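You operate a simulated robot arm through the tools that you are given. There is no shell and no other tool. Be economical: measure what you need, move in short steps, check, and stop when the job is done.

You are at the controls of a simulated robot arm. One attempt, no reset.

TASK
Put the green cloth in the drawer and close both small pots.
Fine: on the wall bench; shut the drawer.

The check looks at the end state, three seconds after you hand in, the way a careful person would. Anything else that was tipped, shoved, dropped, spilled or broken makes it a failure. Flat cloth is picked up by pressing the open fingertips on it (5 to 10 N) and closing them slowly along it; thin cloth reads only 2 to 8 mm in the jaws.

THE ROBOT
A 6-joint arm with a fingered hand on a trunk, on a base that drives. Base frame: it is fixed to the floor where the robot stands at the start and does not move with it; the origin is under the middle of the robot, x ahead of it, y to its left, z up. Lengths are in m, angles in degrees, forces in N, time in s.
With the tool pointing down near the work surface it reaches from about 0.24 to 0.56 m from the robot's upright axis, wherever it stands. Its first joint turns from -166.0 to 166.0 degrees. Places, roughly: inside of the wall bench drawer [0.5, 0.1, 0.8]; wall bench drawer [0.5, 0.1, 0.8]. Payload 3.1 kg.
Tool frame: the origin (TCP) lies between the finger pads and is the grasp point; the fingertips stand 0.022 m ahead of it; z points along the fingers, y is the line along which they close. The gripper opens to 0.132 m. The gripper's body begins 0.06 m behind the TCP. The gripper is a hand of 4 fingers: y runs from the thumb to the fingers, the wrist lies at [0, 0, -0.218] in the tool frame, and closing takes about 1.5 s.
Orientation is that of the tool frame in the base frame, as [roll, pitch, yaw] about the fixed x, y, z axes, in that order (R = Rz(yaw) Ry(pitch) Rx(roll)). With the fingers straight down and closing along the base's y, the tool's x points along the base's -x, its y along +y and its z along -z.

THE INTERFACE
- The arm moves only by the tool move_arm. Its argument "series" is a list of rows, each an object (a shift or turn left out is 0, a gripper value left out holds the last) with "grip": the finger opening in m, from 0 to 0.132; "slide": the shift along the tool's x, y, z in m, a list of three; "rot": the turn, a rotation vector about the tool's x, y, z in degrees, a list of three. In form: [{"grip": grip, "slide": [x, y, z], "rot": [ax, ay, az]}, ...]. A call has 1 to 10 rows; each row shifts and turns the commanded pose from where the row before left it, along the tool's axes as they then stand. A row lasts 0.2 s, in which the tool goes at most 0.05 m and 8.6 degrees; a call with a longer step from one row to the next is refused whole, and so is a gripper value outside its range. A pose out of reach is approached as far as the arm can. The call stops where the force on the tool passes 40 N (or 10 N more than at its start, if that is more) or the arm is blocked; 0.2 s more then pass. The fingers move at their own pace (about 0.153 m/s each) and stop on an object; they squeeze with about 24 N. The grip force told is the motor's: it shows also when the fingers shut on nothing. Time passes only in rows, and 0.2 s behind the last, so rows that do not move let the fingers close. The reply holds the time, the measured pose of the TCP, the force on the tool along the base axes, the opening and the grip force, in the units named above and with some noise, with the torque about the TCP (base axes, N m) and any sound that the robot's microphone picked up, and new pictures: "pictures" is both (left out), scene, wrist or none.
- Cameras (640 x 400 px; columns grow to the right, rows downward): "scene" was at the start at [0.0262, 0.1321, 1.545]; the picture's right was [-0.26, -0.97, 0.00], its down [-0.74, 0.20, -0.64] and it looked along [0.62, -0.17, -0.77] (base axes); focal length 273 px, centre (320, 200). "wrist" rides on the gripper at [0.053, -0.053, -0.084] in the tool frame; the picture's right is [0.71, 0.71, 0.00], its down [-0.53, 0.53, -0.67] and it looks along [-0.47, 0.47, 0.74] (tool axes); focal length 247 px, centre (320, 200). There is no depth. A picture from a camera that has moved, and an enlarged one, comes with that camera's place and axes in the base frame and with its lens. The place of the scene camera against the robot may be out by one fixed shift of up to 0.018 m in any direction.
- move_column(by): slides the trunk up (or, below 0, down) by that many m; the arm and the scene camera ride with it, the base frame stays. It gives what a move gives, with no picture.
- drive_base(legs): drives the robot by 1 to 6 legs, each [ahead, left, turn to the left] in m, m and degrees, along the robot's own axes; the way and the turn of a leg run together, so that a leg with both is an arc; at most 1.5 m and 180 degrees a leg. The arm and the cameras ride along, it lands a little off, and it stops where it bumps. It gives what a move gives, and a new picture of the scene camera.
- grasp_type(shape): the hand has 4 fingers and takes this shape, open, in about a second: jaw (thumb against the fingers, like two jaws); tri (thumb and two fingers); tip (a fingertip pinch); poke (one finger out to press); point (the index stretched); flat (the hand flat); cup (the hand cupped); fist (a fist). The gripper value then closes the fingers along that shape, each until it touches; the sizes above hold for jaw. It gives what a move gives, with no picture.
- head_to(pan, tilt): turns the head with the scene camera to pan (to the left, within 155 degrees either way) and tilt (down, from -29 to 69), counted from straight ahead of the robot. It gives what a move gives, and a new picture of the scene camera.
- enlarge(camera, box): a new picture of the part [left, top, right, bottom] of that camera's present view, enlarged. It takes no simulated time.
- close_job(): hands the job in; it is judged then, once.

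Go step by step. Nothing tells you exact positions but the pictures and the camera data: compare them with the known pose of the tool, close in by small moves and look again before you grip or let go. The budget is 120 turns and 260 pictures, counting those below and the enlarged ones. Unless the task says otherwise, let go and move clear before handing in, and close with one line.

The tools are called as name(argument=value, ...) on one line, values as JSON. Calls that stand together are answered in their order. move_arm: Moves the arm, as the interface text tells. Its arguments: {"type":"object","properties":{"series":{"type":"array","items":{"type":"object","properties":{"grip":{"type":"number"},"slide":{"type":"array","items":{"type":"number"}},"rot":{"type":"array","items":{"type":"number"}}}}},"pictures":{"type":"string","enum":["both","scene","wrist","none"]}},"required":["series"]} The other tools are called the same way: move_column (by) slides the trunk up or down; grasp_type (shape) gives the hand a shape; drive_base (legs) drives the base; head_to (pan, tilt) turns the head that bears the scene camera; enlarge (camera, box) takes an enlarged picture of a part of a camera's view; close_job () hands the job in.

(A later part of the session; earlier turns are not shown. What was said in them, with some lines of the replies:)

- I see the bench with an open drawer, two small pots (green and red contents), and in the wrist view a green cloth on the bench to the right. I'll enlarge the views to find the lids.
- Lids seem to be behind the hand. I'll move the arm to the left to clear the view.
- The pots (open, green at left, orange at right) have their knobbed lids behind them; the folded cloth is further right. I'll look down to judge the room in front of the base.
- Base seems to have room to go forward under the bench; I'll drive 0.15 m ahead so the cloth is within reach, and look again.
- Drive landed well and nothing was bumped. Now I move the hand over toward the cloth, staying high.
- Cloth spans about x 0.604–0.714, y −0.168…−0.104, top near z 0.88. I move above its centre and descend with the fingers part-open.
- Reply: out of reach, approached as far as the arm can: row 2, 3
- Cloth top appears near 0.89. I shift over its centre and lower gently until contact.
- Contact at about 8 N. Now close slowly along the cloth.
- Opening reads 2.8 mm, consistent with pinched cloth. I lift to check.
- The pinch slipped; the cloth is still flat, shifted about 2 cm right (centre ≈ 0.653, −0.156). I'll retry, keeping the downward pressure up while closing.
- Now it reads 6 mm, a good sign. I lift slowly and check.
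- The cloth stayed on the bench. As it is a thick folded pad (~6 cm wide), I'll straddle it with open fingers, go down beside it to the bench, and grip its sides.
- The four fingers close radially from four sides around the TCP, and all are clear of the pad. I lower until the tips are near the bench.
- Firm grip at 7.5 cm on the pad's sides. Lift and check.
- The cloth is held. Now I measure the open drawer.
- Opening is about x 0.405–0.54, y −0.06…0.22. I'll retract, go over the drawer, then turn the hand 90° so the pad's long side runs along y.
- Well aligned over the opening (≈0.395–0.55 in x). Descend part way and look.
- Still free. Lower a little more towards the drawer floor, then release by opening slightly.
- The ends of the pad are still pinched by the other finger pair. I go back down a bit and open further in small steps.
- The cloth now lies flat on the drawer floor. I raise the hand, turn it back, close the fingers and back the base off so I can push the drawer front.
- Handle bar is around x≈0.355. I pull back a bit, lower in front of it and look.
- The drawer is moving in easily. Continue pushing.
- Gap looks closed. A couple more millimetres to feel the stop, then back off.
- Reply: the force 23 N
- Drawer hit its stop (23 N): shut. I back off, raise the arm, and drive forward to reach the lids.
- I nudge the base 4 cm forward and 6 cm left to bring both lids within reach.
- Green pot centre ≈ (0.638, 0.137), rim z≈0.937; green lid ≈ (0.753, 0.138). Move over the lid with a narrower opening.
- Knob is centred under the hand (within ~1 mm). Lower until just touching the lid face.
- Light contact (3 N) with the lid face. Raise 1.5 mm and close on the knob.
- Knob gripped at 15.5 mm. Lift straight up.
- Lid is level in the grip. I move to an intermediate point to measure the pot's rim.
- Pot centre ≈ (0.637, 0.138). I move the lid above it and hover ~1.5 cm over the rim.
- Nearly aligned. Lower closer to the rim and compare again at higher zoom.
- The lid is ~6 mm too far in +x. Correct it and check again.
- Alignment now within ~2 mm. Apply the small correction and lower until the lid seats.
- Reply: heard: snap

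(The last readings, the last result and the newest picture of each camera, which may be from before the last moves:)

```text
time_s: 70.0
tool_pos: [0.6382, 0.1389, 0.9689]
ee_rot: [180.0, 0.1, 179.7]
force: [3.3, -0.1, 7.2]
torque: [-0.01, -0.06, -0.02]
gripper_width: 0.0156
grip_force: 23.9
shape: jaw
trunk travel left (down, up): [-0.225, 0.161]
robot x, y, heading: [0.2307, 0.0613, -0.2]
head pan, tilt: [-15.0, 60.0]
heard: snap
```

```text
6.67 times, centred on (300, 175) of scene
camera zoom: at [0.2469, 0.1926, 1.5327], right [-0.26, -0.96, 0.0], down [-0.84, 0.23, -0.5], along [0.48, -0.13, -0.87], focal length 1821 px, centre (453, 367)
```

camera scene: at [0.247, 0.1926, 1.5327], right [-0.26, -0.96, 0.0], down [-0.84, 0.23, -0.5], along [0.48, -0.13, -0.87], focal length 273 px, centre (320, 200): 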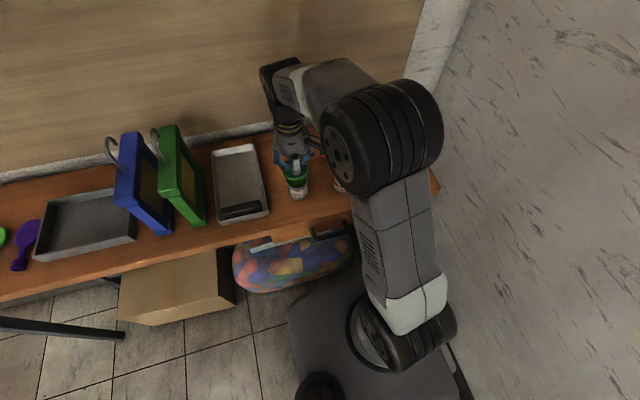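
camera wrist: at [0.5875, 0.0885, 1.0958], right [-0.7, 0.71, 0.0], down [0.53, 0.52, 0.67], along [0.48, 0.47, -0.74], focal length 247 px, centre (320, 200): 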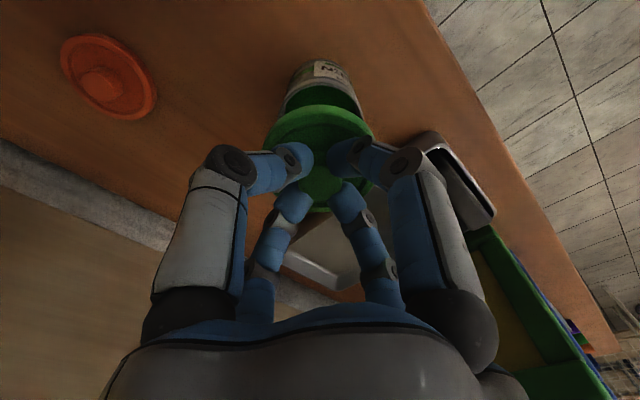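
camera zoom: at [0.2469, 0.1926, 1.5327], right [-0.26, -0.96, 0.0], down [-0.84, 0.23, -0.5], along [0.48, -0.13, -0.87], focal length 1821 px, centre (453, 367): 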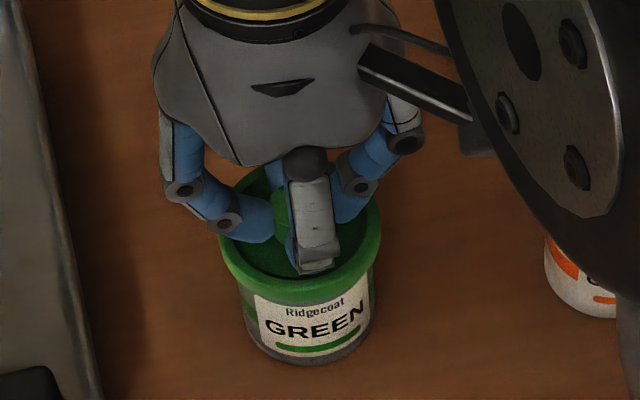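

A snap was heard: the green lid is on. I release and rise.

move_arm(series=[{"grip": 0.03}, {"grip": 0.045}, {"grip": 0.045}, {"slide": [0, 0, -0.02]}, {"slide": [0, 0, -0.04]}, {"slide": [0, 0, -0.04]}, {"slide": [0, -0.03, 0]}, {"slide": [0, -0.03, 0]}, {"slide": [0, 0, 0]}])

enlarge(camera="scene", box=[250, 120, 370, 210])

```text
time_s: 72.0
tool_pos: [0.6361, 0.0802, 1.0714]
ee_rot: [-179.9, -0.1, 179.7]
force: [1.1, -0.1, 0.0]
torque: [0.0, 0.0, 0.02]
gripper_width: 0.0449
grip_force: 0.0
shape: jaw
trunk travel left (down, up): [-0.225, 0.161]
robot x, y, heading: [0.2301, 0.0563, -0.1]
head pan, tilt: [-15.0, 60.0]
camera scene: at [0.2471, 0.1929, 1.5326], right [-0.26, -0.96, 0.0], down [-0.84, 0.23, -0.5], along [0.48, -0.13, -0.87], focal length 273 px, centre (320, 200)
camera wrist: at [0.583, 0.0279, 1.1549], right [-0.7, 0.71, 0.0], down [0.53, 0.52, 0.67], along [0.48, 0.47, -0.74], focal length 247 px, centre (320, 200)
```

scene: 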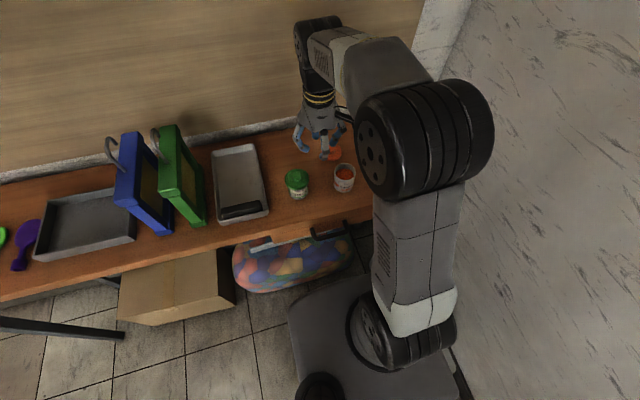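
wrist: 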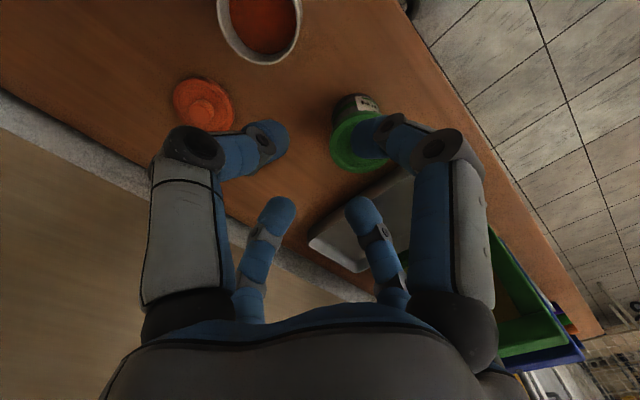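

```text
4.44 times, centred on (310, 165) of scene
camera zoom: at [0.2471, 0.1929, 1.5326], right [-0.26, -0.96, 0.0], down [-0.84, 0.23, -0.5], along [0.48, -0.13, -0.87], focal length 1214 px, centre (364, 356)
```

zoom: 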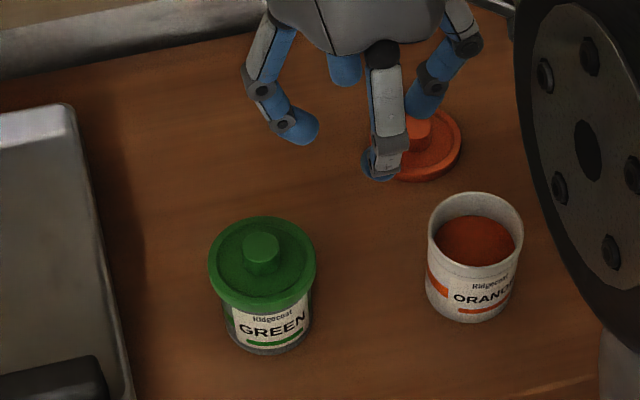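

Green pot is closed properly. Next, the orange lid at ≈ (0.741, 0.010); I move above it.

move_arm(series=[{"slide": [-0.035, -0.025, 0]}, {"slide": [-0.035, -0.025, 0.01]}, {"slide": [-0.034, -0.02, 0.03]}, {"slide": [0, 0, 0.035]}, {"slide": [0, 0, 0.03]}, {"slide": [0, 0, 0]}], pictures="wrist")

enlarge(camera="wrist", box=[230, 40, 410, 200])

```text
time_s: 73.4
tool_pos: [0.7399, 0.0084, 0.9666]
ee_rot: [-180.0, -0.1, 179.6]
force: [-0.6, 0.3, 0.1]
torque: [-0.02, 0.0, -0.06]
gripper_width: 0.0448
grip_force: 0.1
shape: jaw
trunk travel left (down, up): [-0.225, 0.161]
robot x, y, heading: [0.2279, 0.057, -0.5]
head pan, tilt: [-15.0, 60.0]
camera wrist: at [0.6873, -0.043, 1.0491], right [-0.7, 0.71, 0.0], down [0.53, 0.52, 0.67], along [0.48, 0.47, -0.74], focal length 247 px, centre (320, 200)
```

wrist: 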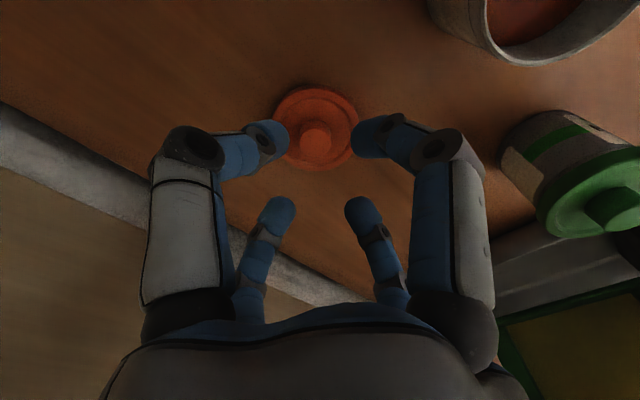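

```text
2.50 times, centred on (320, 120) of wrist
camera zoom: at [0.6873, -0.043, 1.0491], right [-0.7, 0.71, 0.0], down [0.53, 0.52, 0.67], along [0.48, 0.47, -0.74], focal length 617 px, centre (320, 400)
```

zoom: 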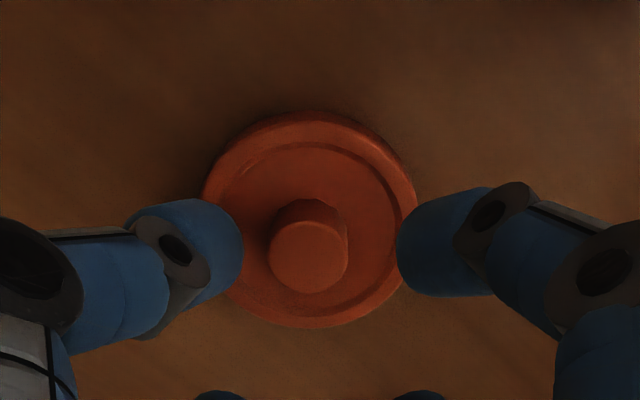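

move_arm(series=[{"slide": [-0.007, 0.0035, 0.02]}, {"slide": [0, 0, 0.015]}, {"slide": [0, 0, 0.007]}, {"slide": [0, 0, 0]}], pictures="none")

enlarge(camera="wrist", box=[230, 80, 410, 240])

```text
time_s: 74.4
tool_pos: [0.7471, 0.0123, 0.9217]
ee_rot: [180.0, 0.0, 179.7]
force: [-0.6, 0.1, -0.4]
torque: [0.03, 0.03, 0.01]
gripper_width: 0.0447
grip_force: 0.1
shape: jaw
trunk travel left (down, up): [-0.225, 0.161]
robot x, y, heading: [0.2272, 0.0544, -0.3]
head pan, tilt: [-15.0, 60.0]
```

```text
2.50 times, centred on (320, 160) of wrist
camera zoom: at [0.6954, -0.0398, 1.0056], right [-0.7, 0.71, 0.0], down [0.53, 0.52, 0.67], along [0.48, 0.47, -0.74], focal length 617 px, centre (320, 300)
```

zoom: 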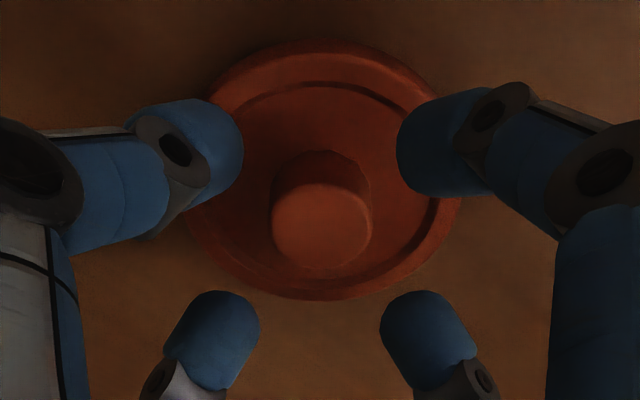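

Centred as with the green lid. Lower to just above the lid face and close.

move_arm(series=[{"slide": [0, 0, 0.005]}, {"slide": [0, 0, 0.003]}, {"slide": [0, 0, 0]}, {"grip": 0.035}, {"grip": 0.025}, {"grip": 0.015}, {"grip": 0.005}, {"grip": 0.0}, {"grip": 0.0}], pictures="none")

move_arm(series=[{"slide": [0, 0, -0.02]}, {"slide": [0, 0, -0.03]}, {"slide": [0, 0, -0.04]}, {"slide": [0.03, -0.02, -0.03]}, {"slide": [0.025, -0.018, -0.02]}, {"slide": [0, 0, 0]}], pictures="wrist")

enlarge(camera="wrist", box=[260, 0, 500, 150])

```text
time_s: 76.4
tool_pos: [0.7485, 0.0118, 0.9148]
ee_rot: [-180.0, 0.0, 179.7]
force: [0.4, -0.3, 0.8]
torque: [-0.02, 0.0, -0.02]
gripper_width: 0.015
grip_force: 24.4
shape: jaw
trunk travel left (down, up): [-0.225, 0.161]
robot x, y, heading: [0.2325, 0.0589, -0.4]
head pan, tilt: [-15.0, 60.0]
```

```text
time_s: 77.8
tool_pos: [0.6926, -0.0245, 1.0541]
ee_rot: [-180.0, 0.0, 179.7]
force: [-0.1, 0.3, -0.1]
torque: [0.03, 0.0, 0.0]
gripper_width: 0.0153
grip_force: 23.8
shape: jaw
trunk travel left (down, up): [-0.225, 0.161]
robot x, y, heading: [0.23, 0.0552, -0.2]
head pan, tilt: [-15.0, 60.0]
camera wrist: at [0.6394, -0.0759, 1.1376], right [-0.7, 0.71, 0.0], down [0.53, 0.52, 0.67], along [0.47, 0.47, -0.74], focal length 247 px, centre (320, 200)
```

wrist: 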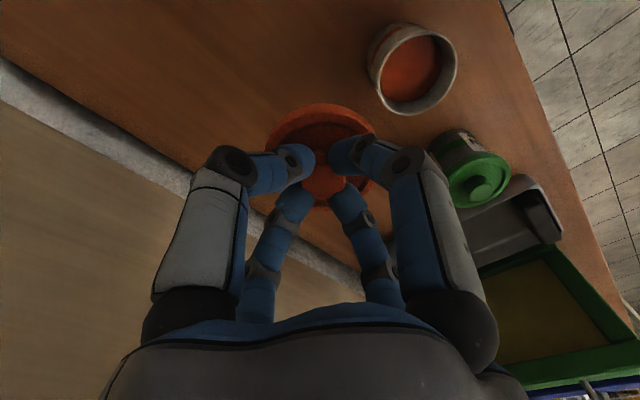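

```text
2.67 times, centred on (380, 75) of wrist
camera zoom: at [0.6394, -0.0759, 1.1376], right [-0.7, 0.71, 0.0], down [0.53, 0.52, 0.67], along [0.47, 0.47, -0.74], focal length 659 px, centre (160, 533)
```

zoom: 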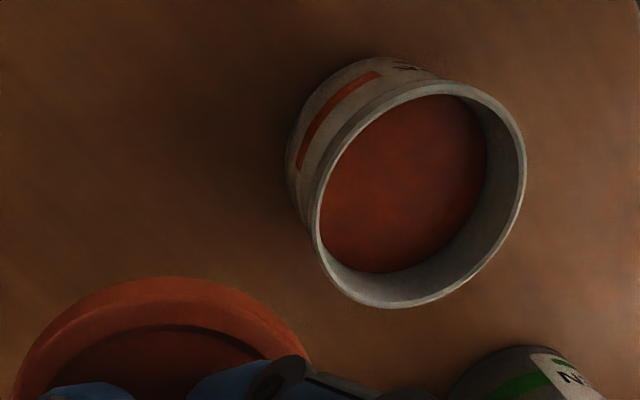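

Orange lid held. Pot centre ≈ (0.626, 0.012). Move over and hover.

move_arm(series=[{"slide": [0.033, 0.018, 0]}, {"slide": [0.033, 0.0185, 0]}, {"slide": [0, 0, 0.03]}, {"slide": [0, 0, 0.03]}, {"slide": [0, 0, 0]}], pictures="none")

enlarge(camera="wrist", box=[250, 60, 390, 220])

enlarge(camera="scene", box=[305, 140, 385, 210])

```text
time_s: 79.0
tool_pos: [0.6269, 0.0119, 0.9936]
ee_rot: [179.9, 0.1, 179.6]
force: [-0.3, -0.1, -0.5]
torque: [0.04, 0.02, -0.01]
gripper_width: 0.0152
grip_force: 24.5
shape: jaw
trunk travel left (down, up): [-0.225, 0.161]
robot x, y, heading: [0.2296, 0.0569, -0.3]
head pan, tilt: [-15.0, 60.0]
```

```text
2.50 times, centred on (320, 140) of wrist
camera zoom: at [0.5742, -0.0406, 1.0777], right [-0.7, 0.71, 0.0], down [0.53, 0.52, 0.67], along [0.48, 0.47, -0.74], focal length 617 px, centre (320, 350)
```

zoom: 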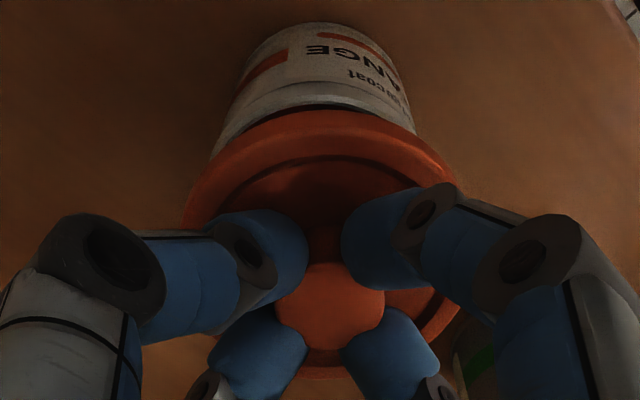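

```text
5.71 times, centred on (345, 175) of scene
camera zoom: at [0.2469, 0.1926, 1.5327], right [-0.26, -0.96, 0.0], down [-0.84, 0.23, -0.5], along [0.48, -0.13, -0.87], focal length 1560 px, centre (177, 343)
```

zoom: 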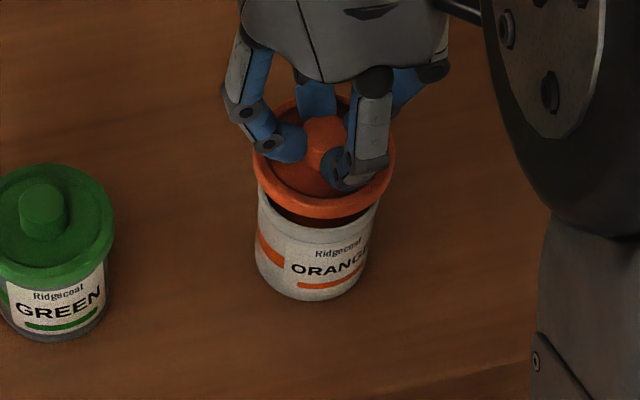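

move_arm(series=[{"slide": [-0.0015, -0.0004, 0.008]}, {"slide": [0, 0, 0.006]}, {"slide": [0, 0, 0]}], pictures="none")

enlarge(camera="wrist", box=[250, 60, 390, 220])

enlarge(camera="scene", box=[305, 140, 385, 210])

```text
time_s: 79.8
tool_pos: [0.6283, 0.0121, 0.9793]
ee_rot: [-180.0, 0.0, 179.7]
force: [0.2, 0.1, -0.1]
torque: [0.01, -0.06, 0.01]
gripper_width: 0.0151
grip_force: 24.2
shape: jaw
trunk travel left (down, up): [-0.225, 0.161]
robot x, y, heading: [0.2301, 0.0601, -0.7]
head pan, tilt: [-15.0, 60.0]
```

```text
2.50 times, centred on (320, 140) of wrist
camera zoom: at [0.5758, -0.0412, 1.0635], right [-0.7, 0.71, 0.0], down [0.53, 0.52, 0.67], along [0.48, 0.47, -0.74], focal length 617 px, centre (320, 350)
```

zoom: 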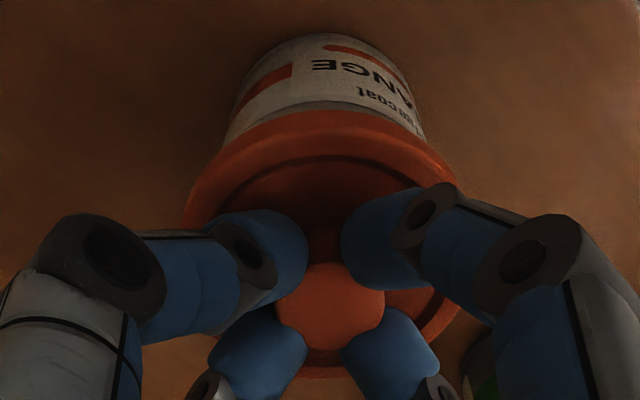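

```text
5.71 times, centred on (345, 175) of scene
camera zoom: at [0.247, 0.1926, 1.5327], right [-0.26, -0.96, 0.0], down [-0.84, 0.23, -0.5], along [0.48, -0.13, -0.87], focal length 1560 px, centre (177, 343)
```

zoom: 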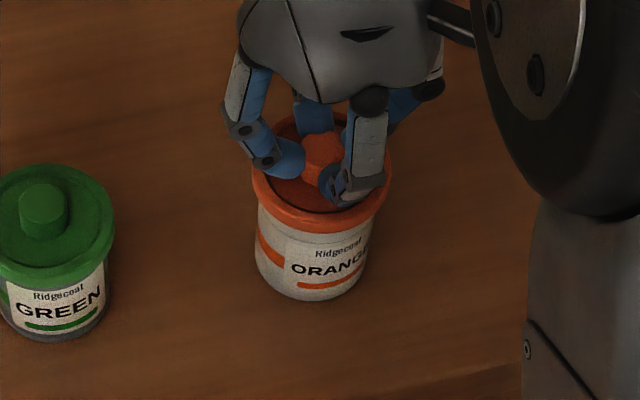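

Aligned. Press down gently until it snaps.

move_arm(series=[{"slide": [0.0003, 0, 0.004]}, {"slide": [0, 0, 0.002]}, {"slide": [0, 0, 0.002]}, {"slide": [0, 0, 0.002]}, {"slide": [0, 0, 0]}], pictures="none")

```text
time_s: 81.0
tool_pos: [0.629, 0.011, 0.9701]
ee_rot: [180.0, 0.1, 179.6]
force: [1.7, -0.5, 8.1]
torque: [0.03, 0.02, 0.01]
gripper_width: 0.0152
grip_force: 24.3
shape: jaw
trunk travel left (down, up): [-0.225, 0.161]
robot x, y, heading: [0.2314, 0.0609, -0.2]
head pan, tilt: [-15.0, 60.0]
heard: snap
```

Snap heard. Release, rise, and inspect everything.

move_arm(series=[{"grip": 0.03}, {"grip": 0.045}, {"grip": 0.045}, {"slide": [0, 0, -0.02]}, {"slide": [0, 0, -0.04]}, {"slide": [0, 0, -0.04]}, {"slide": [0.04, 0, -0.03]}, {"slide": [0.04, 0, -0.03]}, {"slide": [0.03, 0, 0]}, {"slide": [0, 0, 0]}])

drive_base(legs=[[-0.25, 0, 0]])

enlarge(camera="scene", box=[200, 80, 400, 270])

```text
time_s: 83.2
tool_pos: [0.5176, 0.0132, 1.1303]
ee_rot: [180.0, 0.0, 179.7]
force: [0.3, -0.5, -0.1]
torque: [0.01, 0.04, 0.0]
gripper_width: 0.0447
grip_force: 0.1
shape: jaw
trunk travel left (down, up): [-0.225, 0.161]
robot x, y, heading: [0.2327, 0.0591, -0.2]
head pan, tilt: [-15.0, 60.0]
camera scene: at [0.2476, 0.1926, 1.5327], right [-0.26, -0.96, 0.0], down [-0.84, 0.23, -0.5], along [0.48, -0.13, -0.87], focal length 273 px, centre (320, 200)
camera wrist: at [0.4652, -0.0393, 1.2142], right [-0.7, 0.71, 0.0], down [0.53, 0.52, 0.67], along [0.47, 0.47, -0.74], focal length 247 px, centre (320, 200)
```

scene: 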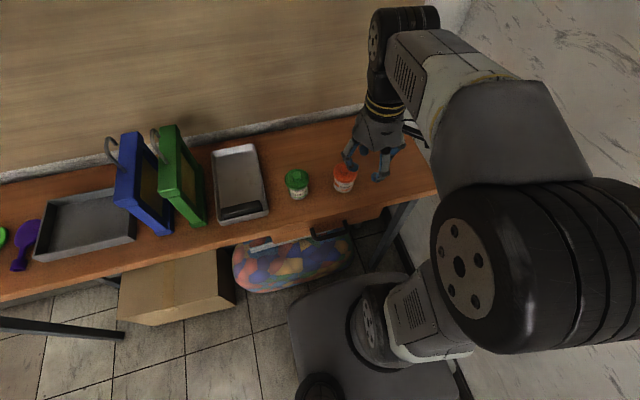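
wrist: 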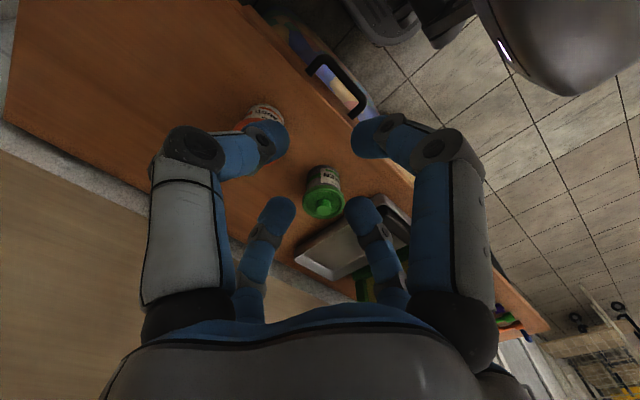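

```text
time_s: 85.0
tool_pos: [0.2715, 0.0148, 1.1304]
ee_rot: [-180.0, 0.1, 179.7]
force: [-1.2, -0.3, -0.9]
torque: [0.04, 0.01, 0.0]
gripper_width: 0.045
grip_force: 0.0
shape: jaw
trunk travel left (down, up): [-0.225, 0.161]
robot x, y, heading: [-0.0162, 0.0624, -0.5]
head pan, tilt: [-15.0, 60.0]
camera scene: at [-0.0005, 0.194, 1.5327], right [-0.26, -0.96, 0.0], down [-0.83, 0.23, -0.5], along [0.48, -0.13, -0.87], focal length 273 px, centre (320, 200)
```

scene: 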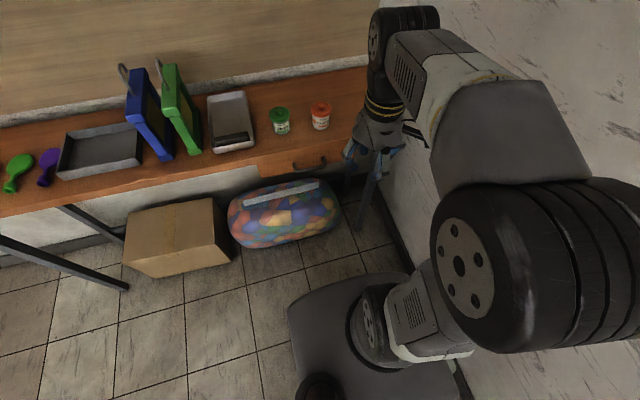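

```text
2.11 times, centred on (300, 175) of scene
camera zoom: at [-0.0005, 0.194, 1.5327], right [-0.26, -0.96, 0.0], down [-0.83, 0.23, -0.5], along [0.48, -0.13, -0.87], focal length 575 px, centre (362, 253)
```

zoom: 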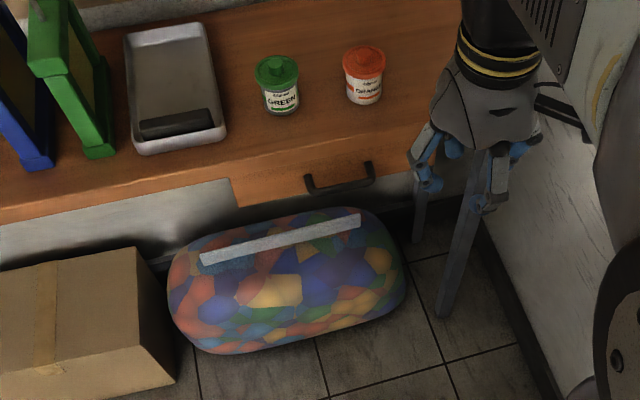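

Both pots are lidded, the drawer front is flush with the bench with the cloth inside, nothing else has moved, and the hand is clear. I'm handing in.

close_job()

```text
The job is handed in.
```

The green cloth is in the wall bench drawer, the drawer is pushed shut to its stop, and both pots are closed. Each lid went on with a snap, and I saw nothing else moved or knocked over.
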